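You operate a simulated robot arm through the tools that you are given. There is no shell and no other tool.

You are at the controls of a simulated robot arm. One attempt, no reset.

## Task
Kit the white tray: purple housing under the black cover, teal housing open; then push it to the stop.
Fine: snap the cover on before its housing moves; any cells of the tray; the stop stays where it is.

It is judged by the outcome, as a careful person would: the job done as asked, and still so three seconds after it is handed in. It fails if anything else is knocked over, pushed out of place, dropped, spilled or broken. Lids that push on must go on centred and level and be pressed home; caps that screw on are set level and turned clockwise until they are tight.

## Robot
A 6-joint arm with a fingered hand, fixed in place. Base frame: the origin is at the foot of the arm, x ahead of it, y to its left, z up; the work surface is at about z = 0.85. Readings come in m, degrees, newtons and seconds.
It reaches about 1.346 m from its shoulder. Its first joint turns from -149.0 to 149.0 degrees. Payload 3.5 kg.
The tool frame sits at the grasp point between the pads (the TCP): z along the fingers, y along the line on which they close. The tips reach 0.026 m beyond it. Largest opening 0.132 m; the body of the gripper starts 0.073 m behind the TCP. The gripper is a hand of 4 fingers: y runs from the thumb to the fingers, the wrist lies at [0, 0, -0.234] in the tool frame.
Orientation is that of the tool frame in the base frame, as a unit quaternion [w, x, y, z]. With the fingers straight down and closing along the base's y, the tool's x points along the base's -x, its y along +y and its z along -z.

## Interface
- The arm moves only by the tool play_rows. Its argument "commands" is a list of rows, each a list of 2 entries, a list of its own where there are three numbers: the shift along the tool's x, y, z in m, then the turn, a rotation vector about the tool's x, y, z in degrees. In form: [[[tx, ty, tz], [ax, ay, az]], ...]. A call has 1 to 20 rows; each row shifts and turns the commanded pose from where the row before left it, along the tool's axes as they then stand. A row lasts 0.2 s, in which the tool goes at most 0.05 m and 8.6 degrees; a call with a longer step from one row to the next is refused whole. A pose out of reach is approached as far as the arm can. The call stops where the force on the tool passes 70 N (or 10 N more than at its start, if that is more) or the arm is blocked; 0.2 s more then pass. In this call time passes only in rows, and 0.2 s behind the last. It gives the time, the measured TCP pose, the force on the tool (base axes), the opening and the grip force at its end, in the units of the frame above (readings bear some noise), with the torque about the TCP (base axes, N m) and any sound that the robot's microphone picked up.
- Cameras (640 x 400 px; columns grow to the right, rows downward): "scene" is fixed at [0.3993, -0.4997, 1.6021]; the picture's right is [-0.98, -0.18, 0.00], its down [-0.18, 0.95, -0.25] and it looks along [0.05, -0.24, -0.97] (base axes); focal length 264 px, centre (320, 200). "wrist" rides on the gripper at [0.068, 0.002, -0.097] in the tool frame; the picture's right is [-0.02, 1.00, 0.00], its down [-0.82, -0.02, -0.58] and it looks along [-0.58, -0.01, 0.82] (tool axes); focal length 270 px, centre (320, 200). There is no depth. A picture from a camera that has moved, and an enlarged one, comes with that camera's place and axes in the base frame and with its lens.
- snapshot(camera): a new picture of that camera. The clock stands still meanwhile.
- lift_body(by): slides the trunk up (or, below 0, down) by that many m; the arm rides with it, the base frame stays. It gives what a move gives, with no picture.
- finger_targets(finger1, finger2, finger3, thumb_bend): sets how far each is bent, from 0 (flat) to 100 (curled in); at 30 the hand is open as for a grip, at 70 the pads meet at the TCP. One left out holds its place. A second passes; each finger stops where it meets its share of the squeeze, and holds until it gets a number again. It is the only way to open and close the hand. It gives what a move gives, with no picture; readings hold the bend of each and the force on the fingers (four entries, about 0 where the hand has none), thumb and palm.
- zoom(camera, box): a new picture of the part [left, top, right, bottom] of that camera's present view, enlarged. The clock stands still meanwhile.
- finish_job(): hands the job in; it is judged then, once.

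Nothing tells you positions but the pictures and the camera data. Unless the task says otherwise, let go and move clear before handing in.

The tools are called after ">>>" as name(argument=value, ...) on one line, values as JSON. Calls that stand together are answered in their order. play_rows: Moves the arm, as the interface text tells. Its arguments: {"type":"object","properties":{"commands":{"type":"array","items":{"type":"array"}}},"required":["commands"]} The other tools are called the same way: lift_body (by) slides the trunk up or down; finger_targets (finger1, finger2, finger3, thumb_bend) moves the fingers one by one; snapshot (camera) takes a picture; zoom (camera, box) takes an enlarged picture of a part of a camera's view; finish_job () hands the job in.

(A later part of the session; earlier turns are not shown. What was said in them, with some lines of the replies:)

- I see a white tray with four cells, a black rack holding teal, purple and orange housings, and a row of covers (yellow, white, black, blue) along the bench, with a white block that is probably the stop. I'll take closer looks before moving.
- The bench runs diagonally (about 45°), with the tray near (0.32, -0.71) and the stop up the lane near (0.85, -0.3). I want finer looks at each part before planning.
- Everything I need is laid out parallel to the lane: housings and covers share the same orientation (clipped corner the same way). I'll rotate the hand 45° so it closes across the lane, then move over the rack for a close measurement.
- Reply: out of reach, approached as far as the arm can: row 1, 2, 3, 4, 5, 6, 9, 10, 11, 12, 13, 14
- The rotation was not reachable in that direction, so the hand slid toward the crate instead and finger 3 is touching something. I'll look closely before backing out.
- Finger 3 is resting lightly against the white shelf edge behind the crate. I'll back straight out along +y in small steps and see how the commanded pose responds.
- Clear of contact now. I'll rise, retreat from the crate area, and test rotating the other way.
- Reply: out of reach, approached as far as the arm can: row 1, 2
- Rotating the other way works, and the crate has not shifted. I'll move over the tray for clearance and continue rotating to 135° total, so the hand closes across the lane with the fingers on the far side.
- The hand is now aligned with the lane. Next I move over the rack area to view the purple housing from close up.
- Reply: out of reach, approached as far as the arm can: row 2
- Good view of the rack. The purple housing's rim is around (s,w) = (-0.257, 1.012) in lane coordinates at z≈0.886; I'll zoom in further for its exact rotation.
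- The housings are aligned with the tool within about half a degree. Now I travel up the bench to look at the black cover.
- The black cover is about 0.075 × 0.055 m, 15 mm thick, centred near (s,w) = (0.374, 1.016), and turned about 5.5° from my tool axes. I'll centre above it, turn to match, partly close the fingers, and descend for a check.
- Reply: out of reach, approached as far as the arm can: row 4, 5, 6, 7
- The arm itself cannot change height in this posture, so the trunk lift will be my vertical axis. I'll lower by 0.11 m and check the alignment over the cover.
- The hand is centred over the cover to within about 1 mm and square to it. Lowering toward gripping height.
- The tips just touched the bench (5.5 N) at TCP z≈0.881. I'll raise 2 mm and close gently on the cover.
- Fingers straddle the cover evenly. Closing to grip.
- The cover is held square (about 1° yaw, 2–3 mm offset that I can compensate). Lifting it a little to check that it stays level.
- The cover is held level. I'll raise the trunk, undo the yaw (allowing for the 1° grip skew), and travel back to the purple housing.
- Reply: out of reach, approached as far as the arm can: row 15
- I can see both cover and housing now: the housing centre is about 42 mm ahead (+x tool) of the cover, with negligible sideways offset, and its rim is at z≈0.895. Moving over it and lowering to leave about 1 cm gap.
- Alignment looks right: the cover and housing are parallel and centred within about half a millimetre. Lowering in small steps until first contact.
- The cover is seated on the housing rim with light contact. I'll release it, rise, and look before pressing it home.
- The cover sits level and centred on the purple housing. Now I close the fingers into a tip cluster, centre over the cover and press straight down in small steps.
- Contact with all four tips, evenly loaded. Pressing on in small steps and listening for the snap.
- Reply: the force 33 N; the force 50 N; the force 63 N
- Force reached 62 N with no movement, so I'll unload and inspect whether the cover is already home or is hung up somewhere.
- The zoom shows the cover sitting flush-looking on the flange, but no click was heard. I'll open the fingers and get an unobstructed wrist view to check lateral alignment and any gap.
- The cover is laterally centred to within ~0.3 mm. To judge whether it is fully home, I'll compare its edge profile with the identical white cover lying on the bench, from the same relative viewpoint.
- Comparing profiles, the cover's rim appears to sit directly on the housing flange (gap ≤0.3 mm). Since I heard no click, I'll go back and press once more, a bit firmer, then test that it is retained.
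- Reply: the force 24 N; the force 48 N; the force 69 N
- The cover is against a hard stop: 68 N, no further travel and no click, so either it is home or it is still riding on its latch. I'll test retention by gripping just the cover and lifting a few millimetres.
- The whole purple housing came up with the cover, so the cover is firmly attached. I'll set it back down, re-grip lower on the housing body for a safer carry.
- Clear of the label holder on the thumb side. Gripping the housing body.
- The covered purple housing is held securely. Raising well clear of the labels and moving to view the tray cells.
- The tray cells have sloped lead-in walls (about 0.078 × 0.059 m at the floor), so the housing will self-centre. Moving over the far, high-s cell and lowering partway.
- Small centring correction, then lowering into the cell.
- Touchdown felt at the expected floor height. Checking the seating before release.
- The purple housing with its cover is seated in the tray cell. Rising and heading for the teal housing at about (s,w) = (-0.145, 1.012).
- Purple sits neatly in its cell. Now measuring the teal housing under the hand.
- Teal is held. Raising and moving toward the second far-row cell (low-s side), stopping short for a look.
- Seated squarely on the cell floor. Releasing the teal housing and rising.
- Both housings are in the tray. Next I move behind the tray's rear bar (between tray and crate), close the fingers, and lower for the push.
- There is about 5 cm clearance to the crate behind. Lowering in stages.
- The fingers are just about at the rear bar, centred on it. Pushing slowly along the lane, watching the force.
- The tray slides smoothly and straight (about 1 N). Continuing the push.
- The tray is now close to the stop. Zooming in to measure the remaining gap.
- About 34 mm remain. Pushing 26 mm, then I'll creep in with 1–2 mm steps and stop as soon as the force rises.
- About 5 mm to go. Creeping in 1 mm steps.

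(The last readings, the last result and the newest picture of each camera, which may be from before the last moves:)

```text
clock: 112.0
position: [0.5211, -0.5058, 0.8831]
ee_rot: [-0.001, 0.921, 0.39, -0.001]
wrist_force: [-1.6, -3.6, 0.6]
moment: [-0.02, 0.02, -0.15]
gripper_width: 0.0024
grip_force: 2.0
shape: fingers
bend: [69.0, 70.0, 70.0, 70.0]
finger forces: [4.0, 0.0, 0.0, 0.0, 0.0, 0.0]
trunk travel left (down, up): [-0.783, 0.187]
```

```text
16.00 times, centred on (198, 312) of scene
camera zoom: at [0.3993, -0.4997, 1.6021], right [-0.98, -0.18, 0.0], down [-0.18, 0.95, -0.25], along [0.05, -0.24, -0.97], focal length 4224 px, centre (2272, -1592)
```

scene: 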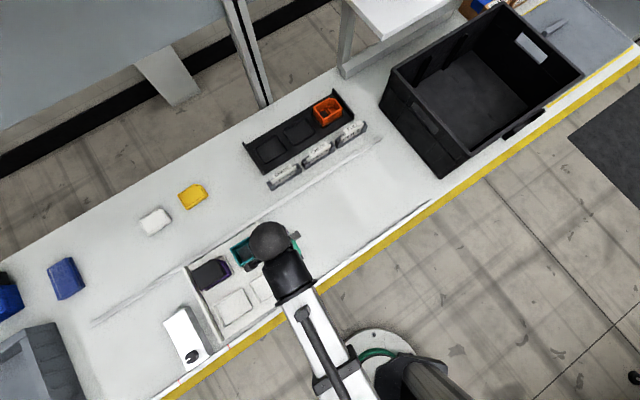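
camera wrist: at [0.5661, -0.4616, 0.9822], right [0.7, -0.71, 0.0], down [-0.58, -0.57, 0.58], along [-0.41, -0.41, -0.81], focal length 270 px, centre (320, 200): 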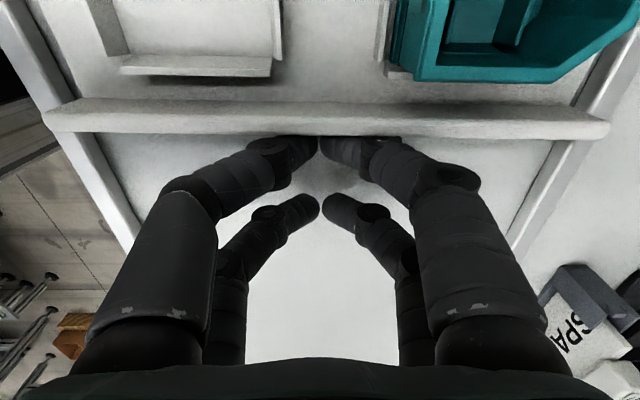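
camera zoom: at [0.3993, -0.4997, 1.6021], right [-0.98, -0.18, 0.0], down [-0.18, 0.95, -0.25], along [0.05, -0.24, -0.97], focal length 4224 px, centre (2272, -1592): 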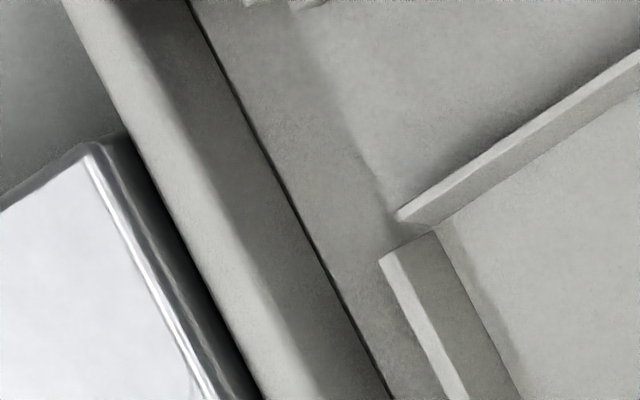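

>>> play_rows(commands=[[[0.001, 0, 0], [0, 0, 0]]])

>>> zoom(camera="scene", box=[180, 295, 230, 355])

>>> snapshot(camera="wrist")

```text
clock: 112.3
position: [0.5217, -0.5041, 0.8841]
ee_rot: [0.0, 0.921, 0.39, -0.002]
wrist_force: [-2.7, -4.8, 0.1]
moment: [-0.06, 0.04, -0.21]
gripper_width: 0.0027
grip_force: 3.2
shape: fingers
bend: [69.0, 70.0, 70.0, 70.0]
finger forces: [5.9, 0.0, 0.0, 0.0, 0.3, 0.0]
trunk travel left (down, up): [-0.783, 0.187]
```

```text
6.67 times, centred on (205, 325) of scene
camera zoom: at [0.3993, -0.4997, 1.6021], right [-0.98, -0.18, 0.0], down [-0.18, 0.95, -0.25], along [0.05, -0.24, -0.97], focal length 1760 px, centre (1087, -633)
```

zoom: 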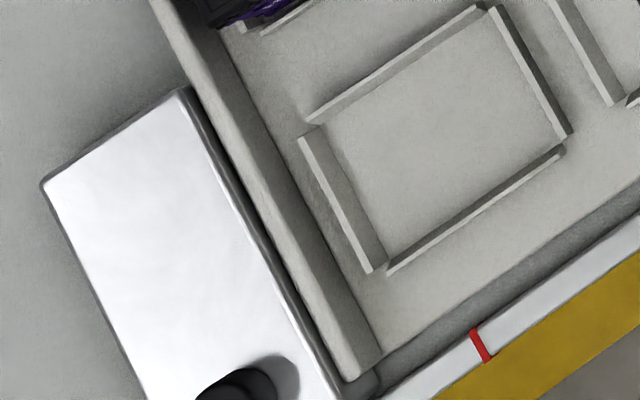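

```text
taken
camera wrist: at [0.5701, -0.4576, 0.9822], right [0.7, -0.71, 0.0], down [-0.58, -0.57, 0.58], along [-0.41, -0.41, -0.81], focal length 270 px, centre (320, 200)
```

wrist: 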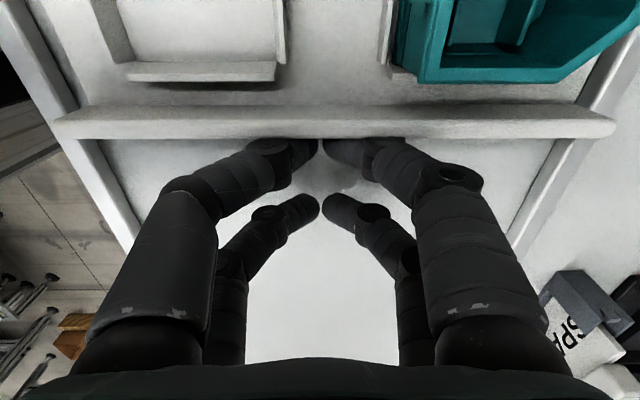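

>>> play_rows(commands=[[[0.001, 0, 0], [0, 0, 0]]])

>>> zoom(camera="scene", box=[180, 295, 230, 355])

```text
clock: 112.8
position: [0.5221, -0.5045, 0.8841]
ee_rot: [0.0, 0.921, 0.39, -0.002]
wrist_force: [-3.2, -7.5, 0.5]
moment: [-0.06, 0.02, -0.21]
gripper_width: 0.0029
grip_force: 3.9
shape: fingers
bend: [69.0, 70.0, 70.0, 70.0]
finger forces: [7.0, 0.0, 0.0, 0.0, 0.6, 0.0]
trunk travel left (down, up): [-0.783, 0.187]
```

```text
6.67 times, centred on (205, 325) of scene
camera zoom: at [0.3993, -0.4997, 1.6021], right [-0.98, -0.18, 0.0], down [-0.18, 0.95, -0.25], along [0.05, -0.24, -0.97], focal length 1760 px, centre (1087, -633)
```

zoom: 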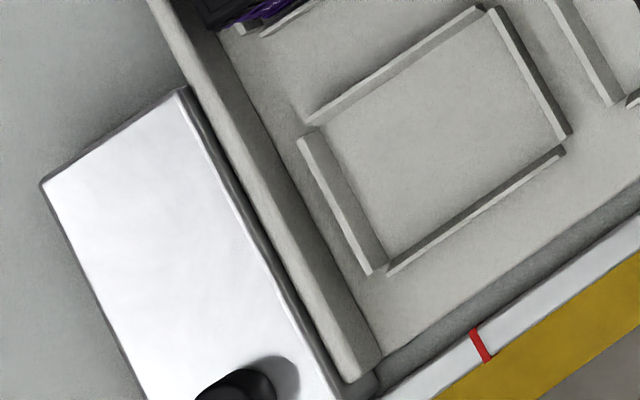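

>>> zoom(camera="scene", box=[150, 295, 250, 385])

>>> zoom(camera="scene", box=[186, 300, 210, 324])

>>> zoom(camera="scene", box=[196, 330, 220, 354])

```text
4.44 times, centred on (200, 340) of scene
camera zoom: at [0.3993, -0.4997, 1.6021], right [-0.98, -0.18, 0.0], down [-0.18, 0.95, -0.25], along [0.05, -0.24, -0.97], focal length 1173 px, centre (853, -422)
```

zoom: 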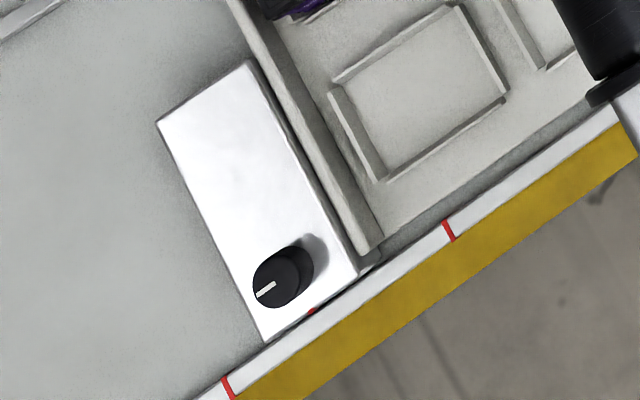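

```text
16.00 times, centred on (198, 312) of scene
camera zoom: at [0.3993, -0.4997, 1.6021], right [-0.98, -0.18, 0.0], down [-0.18, 0.95, -0.25], along [0.05, -0.24, -0.97], focal length 4224 px, centre (2272, -1592)
```

zoom: 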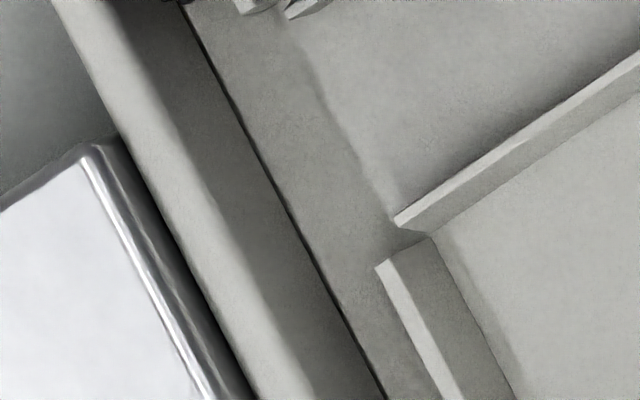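

```text
16.00 times, centred on (208, 342) of scene
camera zoom: at [0.3993, -0.4997, 1.6021], right [-0.98, -0.18, 0.0], down [-0.18, 0.95, -0.25], along [0.05, -0.24, -0.97], focal length 4224 px, centre (2112, -2072)
```

zoom: 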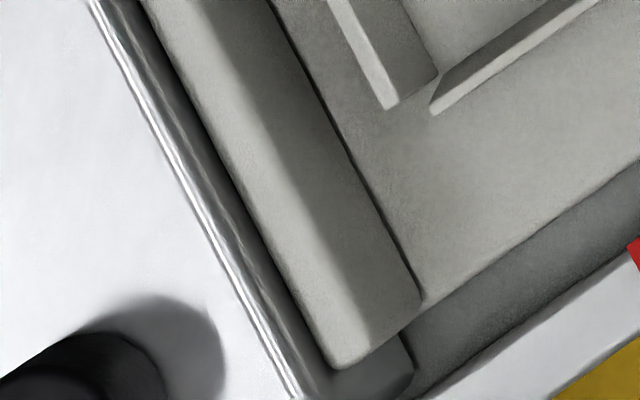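

The tray's front bar is flush against the stop (about 8 N contact) and the stop's corners haven't moved. Backing the hand off and rising clear.

>>> play_rows(commands=[[[-0.004, 0, 0], [0, 0, 0]], [[-0.012, 0, 0], [0, 0, 0]], [[-0.02, 0, 0], [0, 0, 0]]])

>>> lift_body(by=0.16)

>>> snapshot(camera="wrist")

>>> snapshot(camera="scene")

```text
clock: 113.5
position: [0.4978, -0.5287, 0.8837]
ee_rot: [0.0, 0.92, 0.391, -0.001]
wrist_force: [-0.3, -0.3, 0.0]
moment: [0.0, 0.02, -0.01]
gripper_width: 0.0009
grip_force: 0.1
shape: fingers
bend: [70.0, 70.0, 70.0, 70.0]
finger forces: [0.0, 0.0, 0.0, 0.1, 0.0, 0.0]
trunk travel left (down, up): [-0.783, 0.187]
```

```text
clock: 115.4
position: [0.4971, -0.5271, 1.0428]
ee_rot: [0.0, 0.92, 0.391, -0.002]
wrist_force: [-0.7, -0.3, 0.1]
moment: [0.02, -0.02, -0.01]
gripper_width: 0.0014
grip_force: 0.1
shape: fingers
bend: [70.0, 70.0, 70.0, 70.0]
finger forces: [0.1, 0.0, 0.0, 0.0, 0.0, 0.1]
trunk travel left (down, up): [-0.943, 0.027]
```

```text
taken
camera wrist: at [0.5463, -0.4818, 1.1422], right [0.7, -0.71, 0.0], down [-0.58, -0.57, 0.58], along [-0.41, -0.41, -0.81], focal length 270 px, centre (320, 200)
```

wrist: 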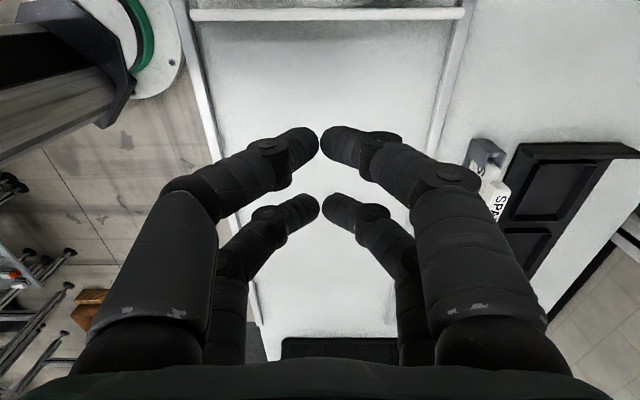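

```text
taken
```

scene: 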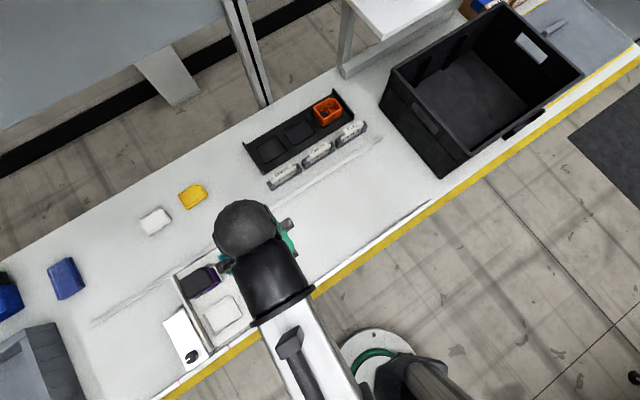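

Moving the arm aside to get a clear final view of the tray.

>>> play_rows(commands=[[[-0.04, 0, 0], [0, 0, 0]], [[-0.045, 0, 0], [0, 0, 0]], [[-0.045, 0, 0], [0, 0, 0]], [[-0.045, 0, 0], [0, 0, 0]], [[-0.045, 0, 0], [0, 0, 0]]])

>>> zoom(camera="scene", box=[150, 220, 310, 380])

>>> zoom(camera="scene", box=[170, 250, 260, 330])

>>> snapshot(camera="scene")

```text
clock: 116.6
position: [0.3436, -0.6881, 1.0438]
ee_rot: [0.0, 0.921, 0.389, -0.001]
wrist_force: [-0.8, -0.8, 0.3]
moment: [-0.01, -0.03, -0.02]
gripper_width: 0.0011
grip_force: 0.2
shape: fingers
bend: [70.0, 70.0, 70.0, 70.0]
finger forces: [0.1, 0.0, 0.0, 0.0, 0.0, 0.0]
trunk travel left (down, up): [-0.943, 0.027]
```

```text
2.50 times, centred on (230, 300) of scene
camera zoom: at [0.3993, -0.4997, 1.6021], right [-0.98, -0.18, 0.0], down [-0.18, 0.95, -0.25], along [0.05, -0.24, -0.97], focal length 660 px, centre (545, -50)
```

zoom: 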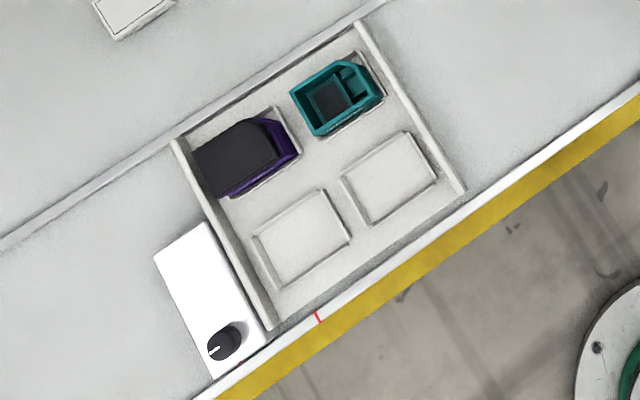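

```text
5.00 times, centred on (215, 290) of scene
camera zoom: at [0.3993, -0.4997, 1.6021], right [-0.98, -0.18, 0.0], down [-0.18, 0.95, -0.25], along [0.05, -0.24, -0.97], focal length 1320 px, centre (845, -250)
```

zoom: 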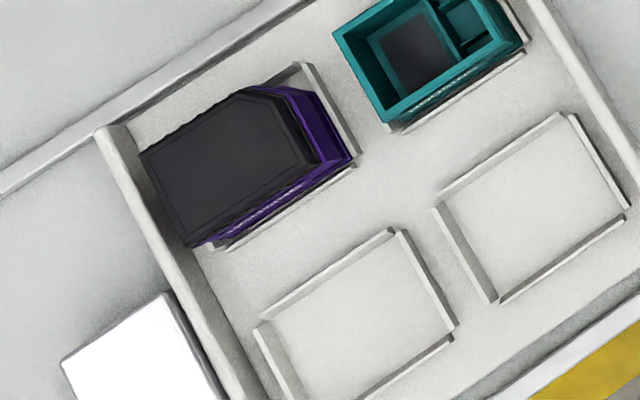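

```text
taken
```

scene: 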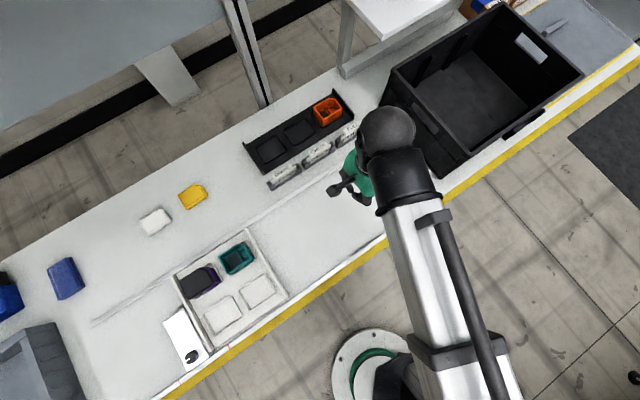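

>>> zoom(camera="scene", box=[195, 264, 223, 300])

>>> zoom(camera="scene", box=[215, 265, 245, 295])

>>> zoom(camera="scene", box=[180, 275, 210, 305])

```text
11.11 times, centred on (209, 282) of scene
camera zoom: at [0.3993, -0.4997, 1.6021], right [-0.98, -0.18, 0.0], down [-0.18, 0.95, -0.25], along [0.05, -0.24, -0.97], focal length 2933 px, centre (1553, -711)
```

zoom: 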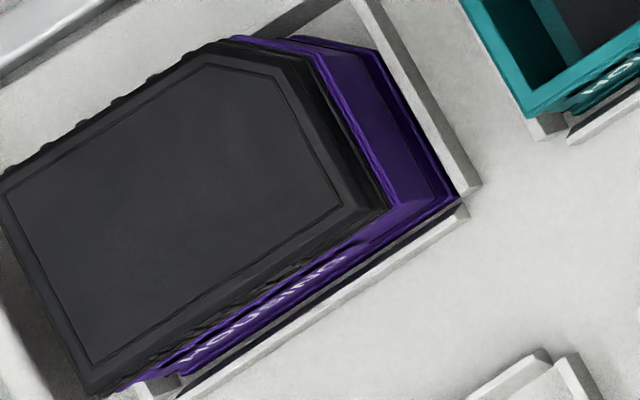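

```text
13.33 times, centred on (230, 280) of scene
camera zoom: at [0.3993, -0.4997, 1.6021], right [-0.98, -0.18, 0.0], down [-0.18, 0.95, -0.25], along [0.05, -0.24, -0.97], focal length 3520 px, centre (1520, -867)
```

zoom: 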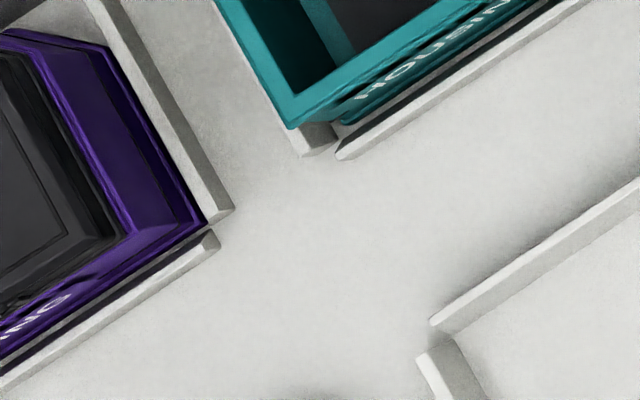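

```text
13.33 times, centred on (195, 290) of scene
camera zoom: at [0.3993, -0.4997, 1.6021], right [-0.98, -0.18, 0.0], down [-0.18, 0.95, -0.25], along [0.05, -0.24, -0.97], focal length 3520 px, centre (1987, -1000)
```

zoom: 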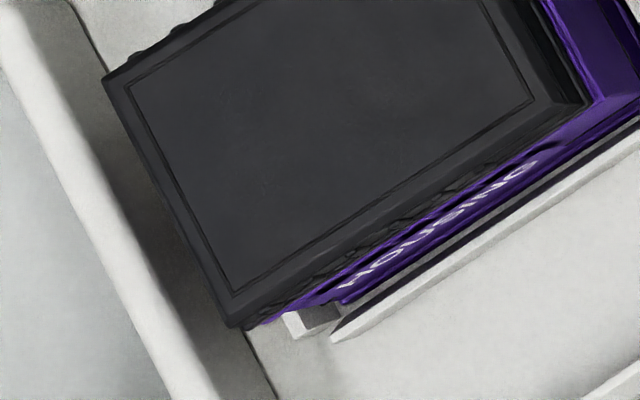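

Everything looks in place. Because I never heard a snap, I want one more close look at the cover seam on the purple housing; I'll go past the tray with open fingers and tilt the wrist camera for a shallower view.

>>> finger_targets(finger1=40, finger2=40, finger3=40, thumb_bend=40)

>>> play_rows(commands=[[[0.035, 0.0042, 0], [0, 0, 0]], [[0.043, 0.0042, 0], [0, 0, 0]], [[0.043, 0.0042, 0], [0, 0, 0]], [[0.043, 0.0042, 0], [0, 0, 0]], [[0.043, 0.0042, 0], [0, 0, 0]], [[0.043, 0.0042, 0], [0, 0, 0]], [[0.043, 0.0042, 0], [0, 0, 0]], [[0.043, 0.0042, 0], [0, 0, 0]], [[0.043, 0.0042, 0], [0, 0, 0]], [[0.043, 0.0042, 0], [0, 0, 0]], [[0.043, 0.0042, 0], [0, 0, 0]], [[0.043, 0.0042, 0], [0, 0, 0]], [[0.043, 0.0042, 0], [0, 0, 0]], [[0.043, 0.0042, 0], [0, 0, 0]]])

>>> snapshot(camera="wrist")

>>> snapshot(camera="scene")

```text
clock: 117.6
position: [0.3448, -0.6881, 1.0437]
ee_rot: [-0.001, 0.921, 0.39, -0.003]
wrist_force: [-0.2, -0.5, -0.1]
moment: [0.01, 0.04, -0.04]
gripper_width: 0.0993
grip_force: 0.0
shape: fingers
bend: [40.0, 40.0, 40.0, 40.0]
finger forces: [0.0, 0.0, 0.1, 0.1, 0.0, 0.0]
trunk travel left (down, up): [-0.943, 0.027]
```

```text
clock: 120.6
position: [0.8004, -0.3008, 1.0439]
ee_rot: [0.0, 0.921, 0.39, -0.002]
wrist_force: [-0.1, -0.5, 0.0]
moment: [0.02, -0.02, 0.0]
gripper_width: 0.0992
grip_force: 0.1
shape: fingers
bend: [40.0, 40.0, 40.0, 40.0]
finger forces: [0.0, 0.1, 0.0, 0.1, 0.0, 0.0]
trunk travel left (down, up): [-0.943, 0.027]
```

```text
taken
camera wrist: at [0.8492, -0.2541, 1.1421], right [0.7, -0.71, 0.0], down [-0.58, -0.57, 0.58], along [-0.42, -0.41, -0.81], focal length 270 px, centre (320, 200)
```

wrist: 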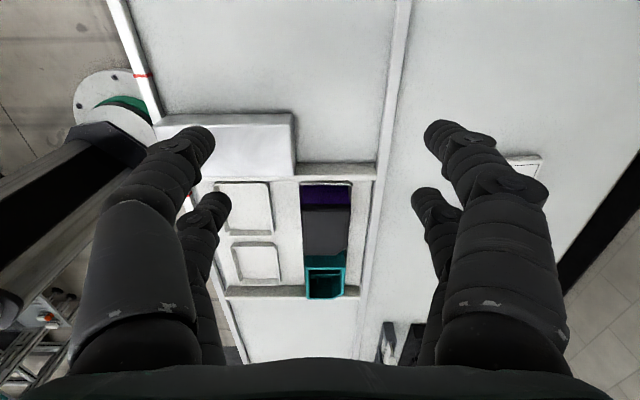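

```text
taken
```

scene: 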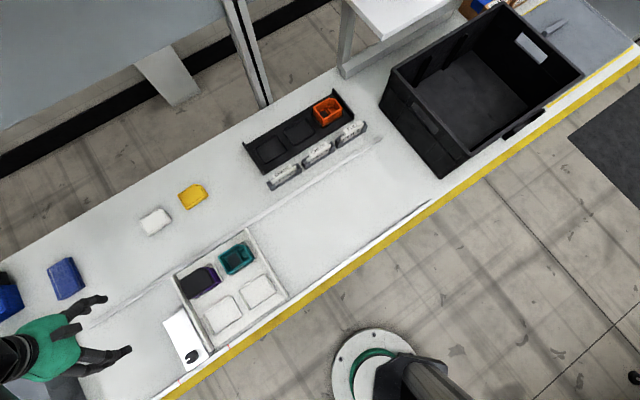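

>>> zoom(camera="wrist", box=[285, 165, 375, 245])

>>> zoom(camera="wrist", box=[298, 178, 328, 208])

>>> zoom(camera="wrist", box=[328, 178, 358, 208])

>>> zoom(camera="wrist", box=[180, 100, 400, 240])

```text
5.00 times, centred on (330, 205) of wrist
camera zoom: at [0.8492, -0.2541, 1.1421], right [0.7, -0.71, 0.0], down [-0.58, -0.57, 0.58], along [-0.42, -0.41, -0.81], focal length 1351 px, centre (270, 175)
```

zoom: 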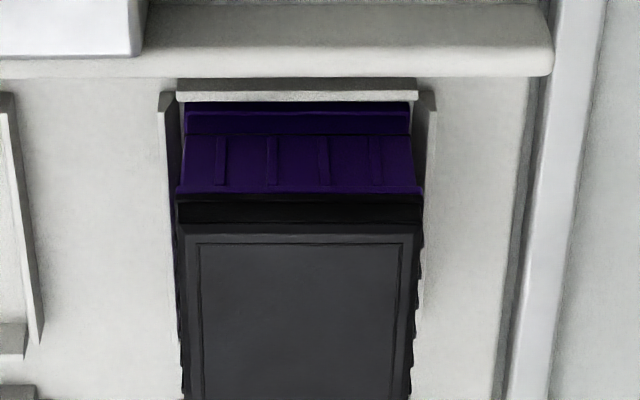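

```text
13.33 times, centred on (313, 193) of wrist
camera zoom: at [0.8492, -0.2541, 1.1421], right [0.7, -0.71, 0.0], down [-0.58, -0.57, 0.58], along [-0.42, -0.41, -0.81], focal length 3604 px, centre (413, 293)
```

zoom: 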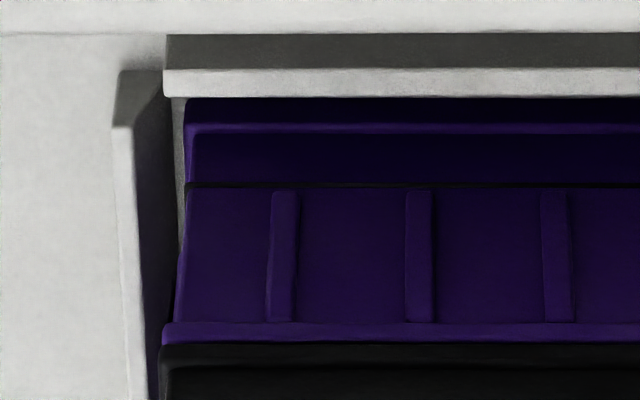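

```text
13.33 times, centred on (343, 193) of wrist
camera zoom: at [0.8492, -0.2541, 1.1421], right [0.7, -0.71, 0.0], down [-0.58, -0.57, 0.58], along [-0.42, -0.41, -0.81], focal length 3604 px, centre (13, 293)
```

zoom: 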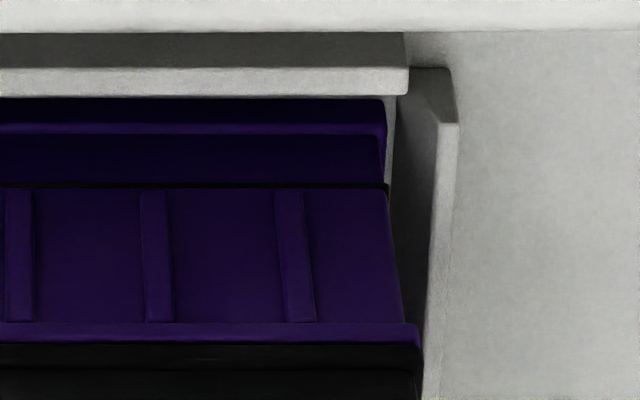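

```text
2.86 times, centred on (290, 170) of wrist
camera zoom: at [0.8492, -0.2541, 1.1421], right [0.7, -0.71, 0.0], down [-0.58, -0.57, 0.58], along [-0.42, -0.41, -0.81], focal length 772 px, centre (406, 286)
```

zoom: 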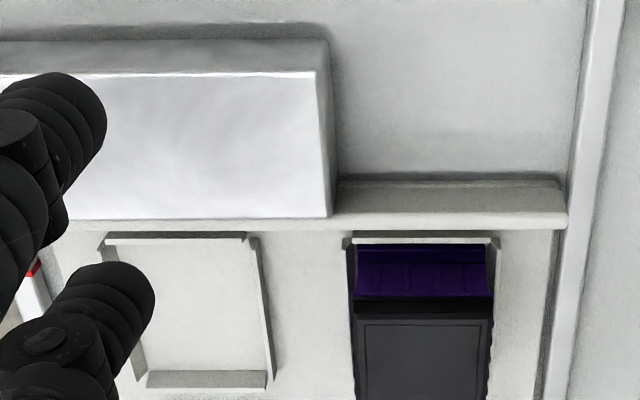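

The cover's rim is flush on the purple flange along its whole edge with no gap. One last check of the tray-to-stop contact and the rest of the bench.

>>> zoom(camera="scene", box=[180, 295, 230, 355])

>>> zoom(camera="scene", box=[230, 80, 430, 260])

>>> zoom(camera="scene", box=[150, 295, 250, 385])

```text
6.67 times, centred on (205, 325) of scene
camera zoom: at [0.3993, -0.4997, 1.6021], right [-0.98, -0.18, 0.0], down [-0.18, 0.95, -0.25], along [0.05, -0.24, -0.97], focal length 1760 px, centre (1087, -633)
```

zoom: 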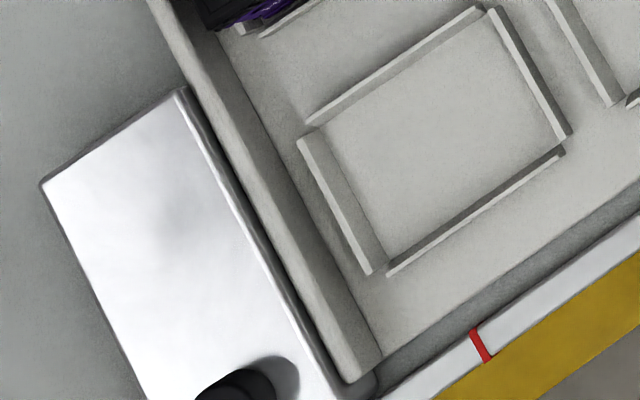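

```text
2.22 times, centred on (330, 170) of scene
camera zoom: at [0.3993, -0.4997, 1.6021], right [-0.98, -0.18, 0.0], down [-0.18, 0.95, -0.25], along [0.05, -0.24, -0.97], focal length 587 px, centre (298, 267)
```

zoom: 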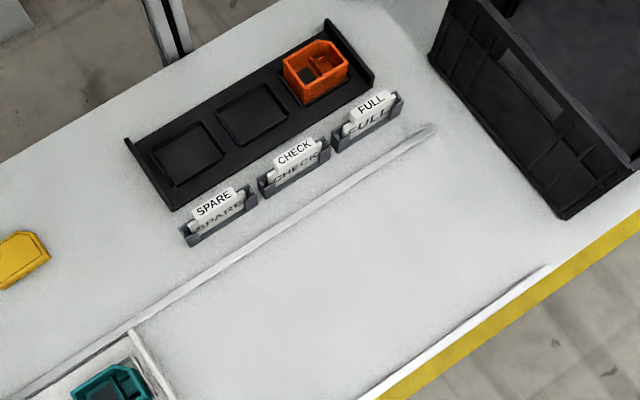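

```text
4.44 times, centred on (200, 340) of scene
camera zoom: at [0.3993, -0.4997, 1.6021], right [-0.98, -0.18, 0.0], down [-0.18, 0.95, -0.25], along [0.05, -0.24, -0.97], focal length 1173 px, centre (853, -422)
```

zoom: 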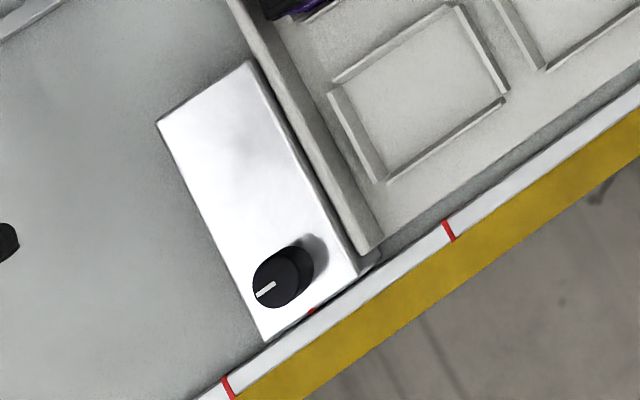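

The tray rests flush against the unmoved stop. It holds the covered purple housing and the open teal one. The orange housing, labels, other covers, rack and crate are where they started, and the hand is clear, so I'm handing in the job.

>>> finish_job()

```text
The job is handed in.
```

The white tray is kitted, pushed up against the stop, and handed in. I don't have the judgement yet.

- **Purple housing:** It sits in a far-row cell under the black cover. I fitted the cover before moving the housing and pressed it with up to about 68 N.
- **Cover seating:** I never heard a snap. Lifting by the cover alone brought the housing up with it, and close-up views show the rim flush on the flange with no visible gap.
- **Teal housing:** It sits open in the next far-row cell.
- **Tray and stop:** The tray's front edge rests flush against the stop, with about 8 N of push at the end. The stop did not move in the before-and-after views.
- **Early contact:** My first move drifted the wrong way, and one finger pressed lightly (about 10 N) on the white shelf behind the crate. I backed straight out, and neither the shelf nor the crate appears to have shifted.

The orange housing, labels, other covers, rack and crate are where they started, and the hand was clear at hand-in.
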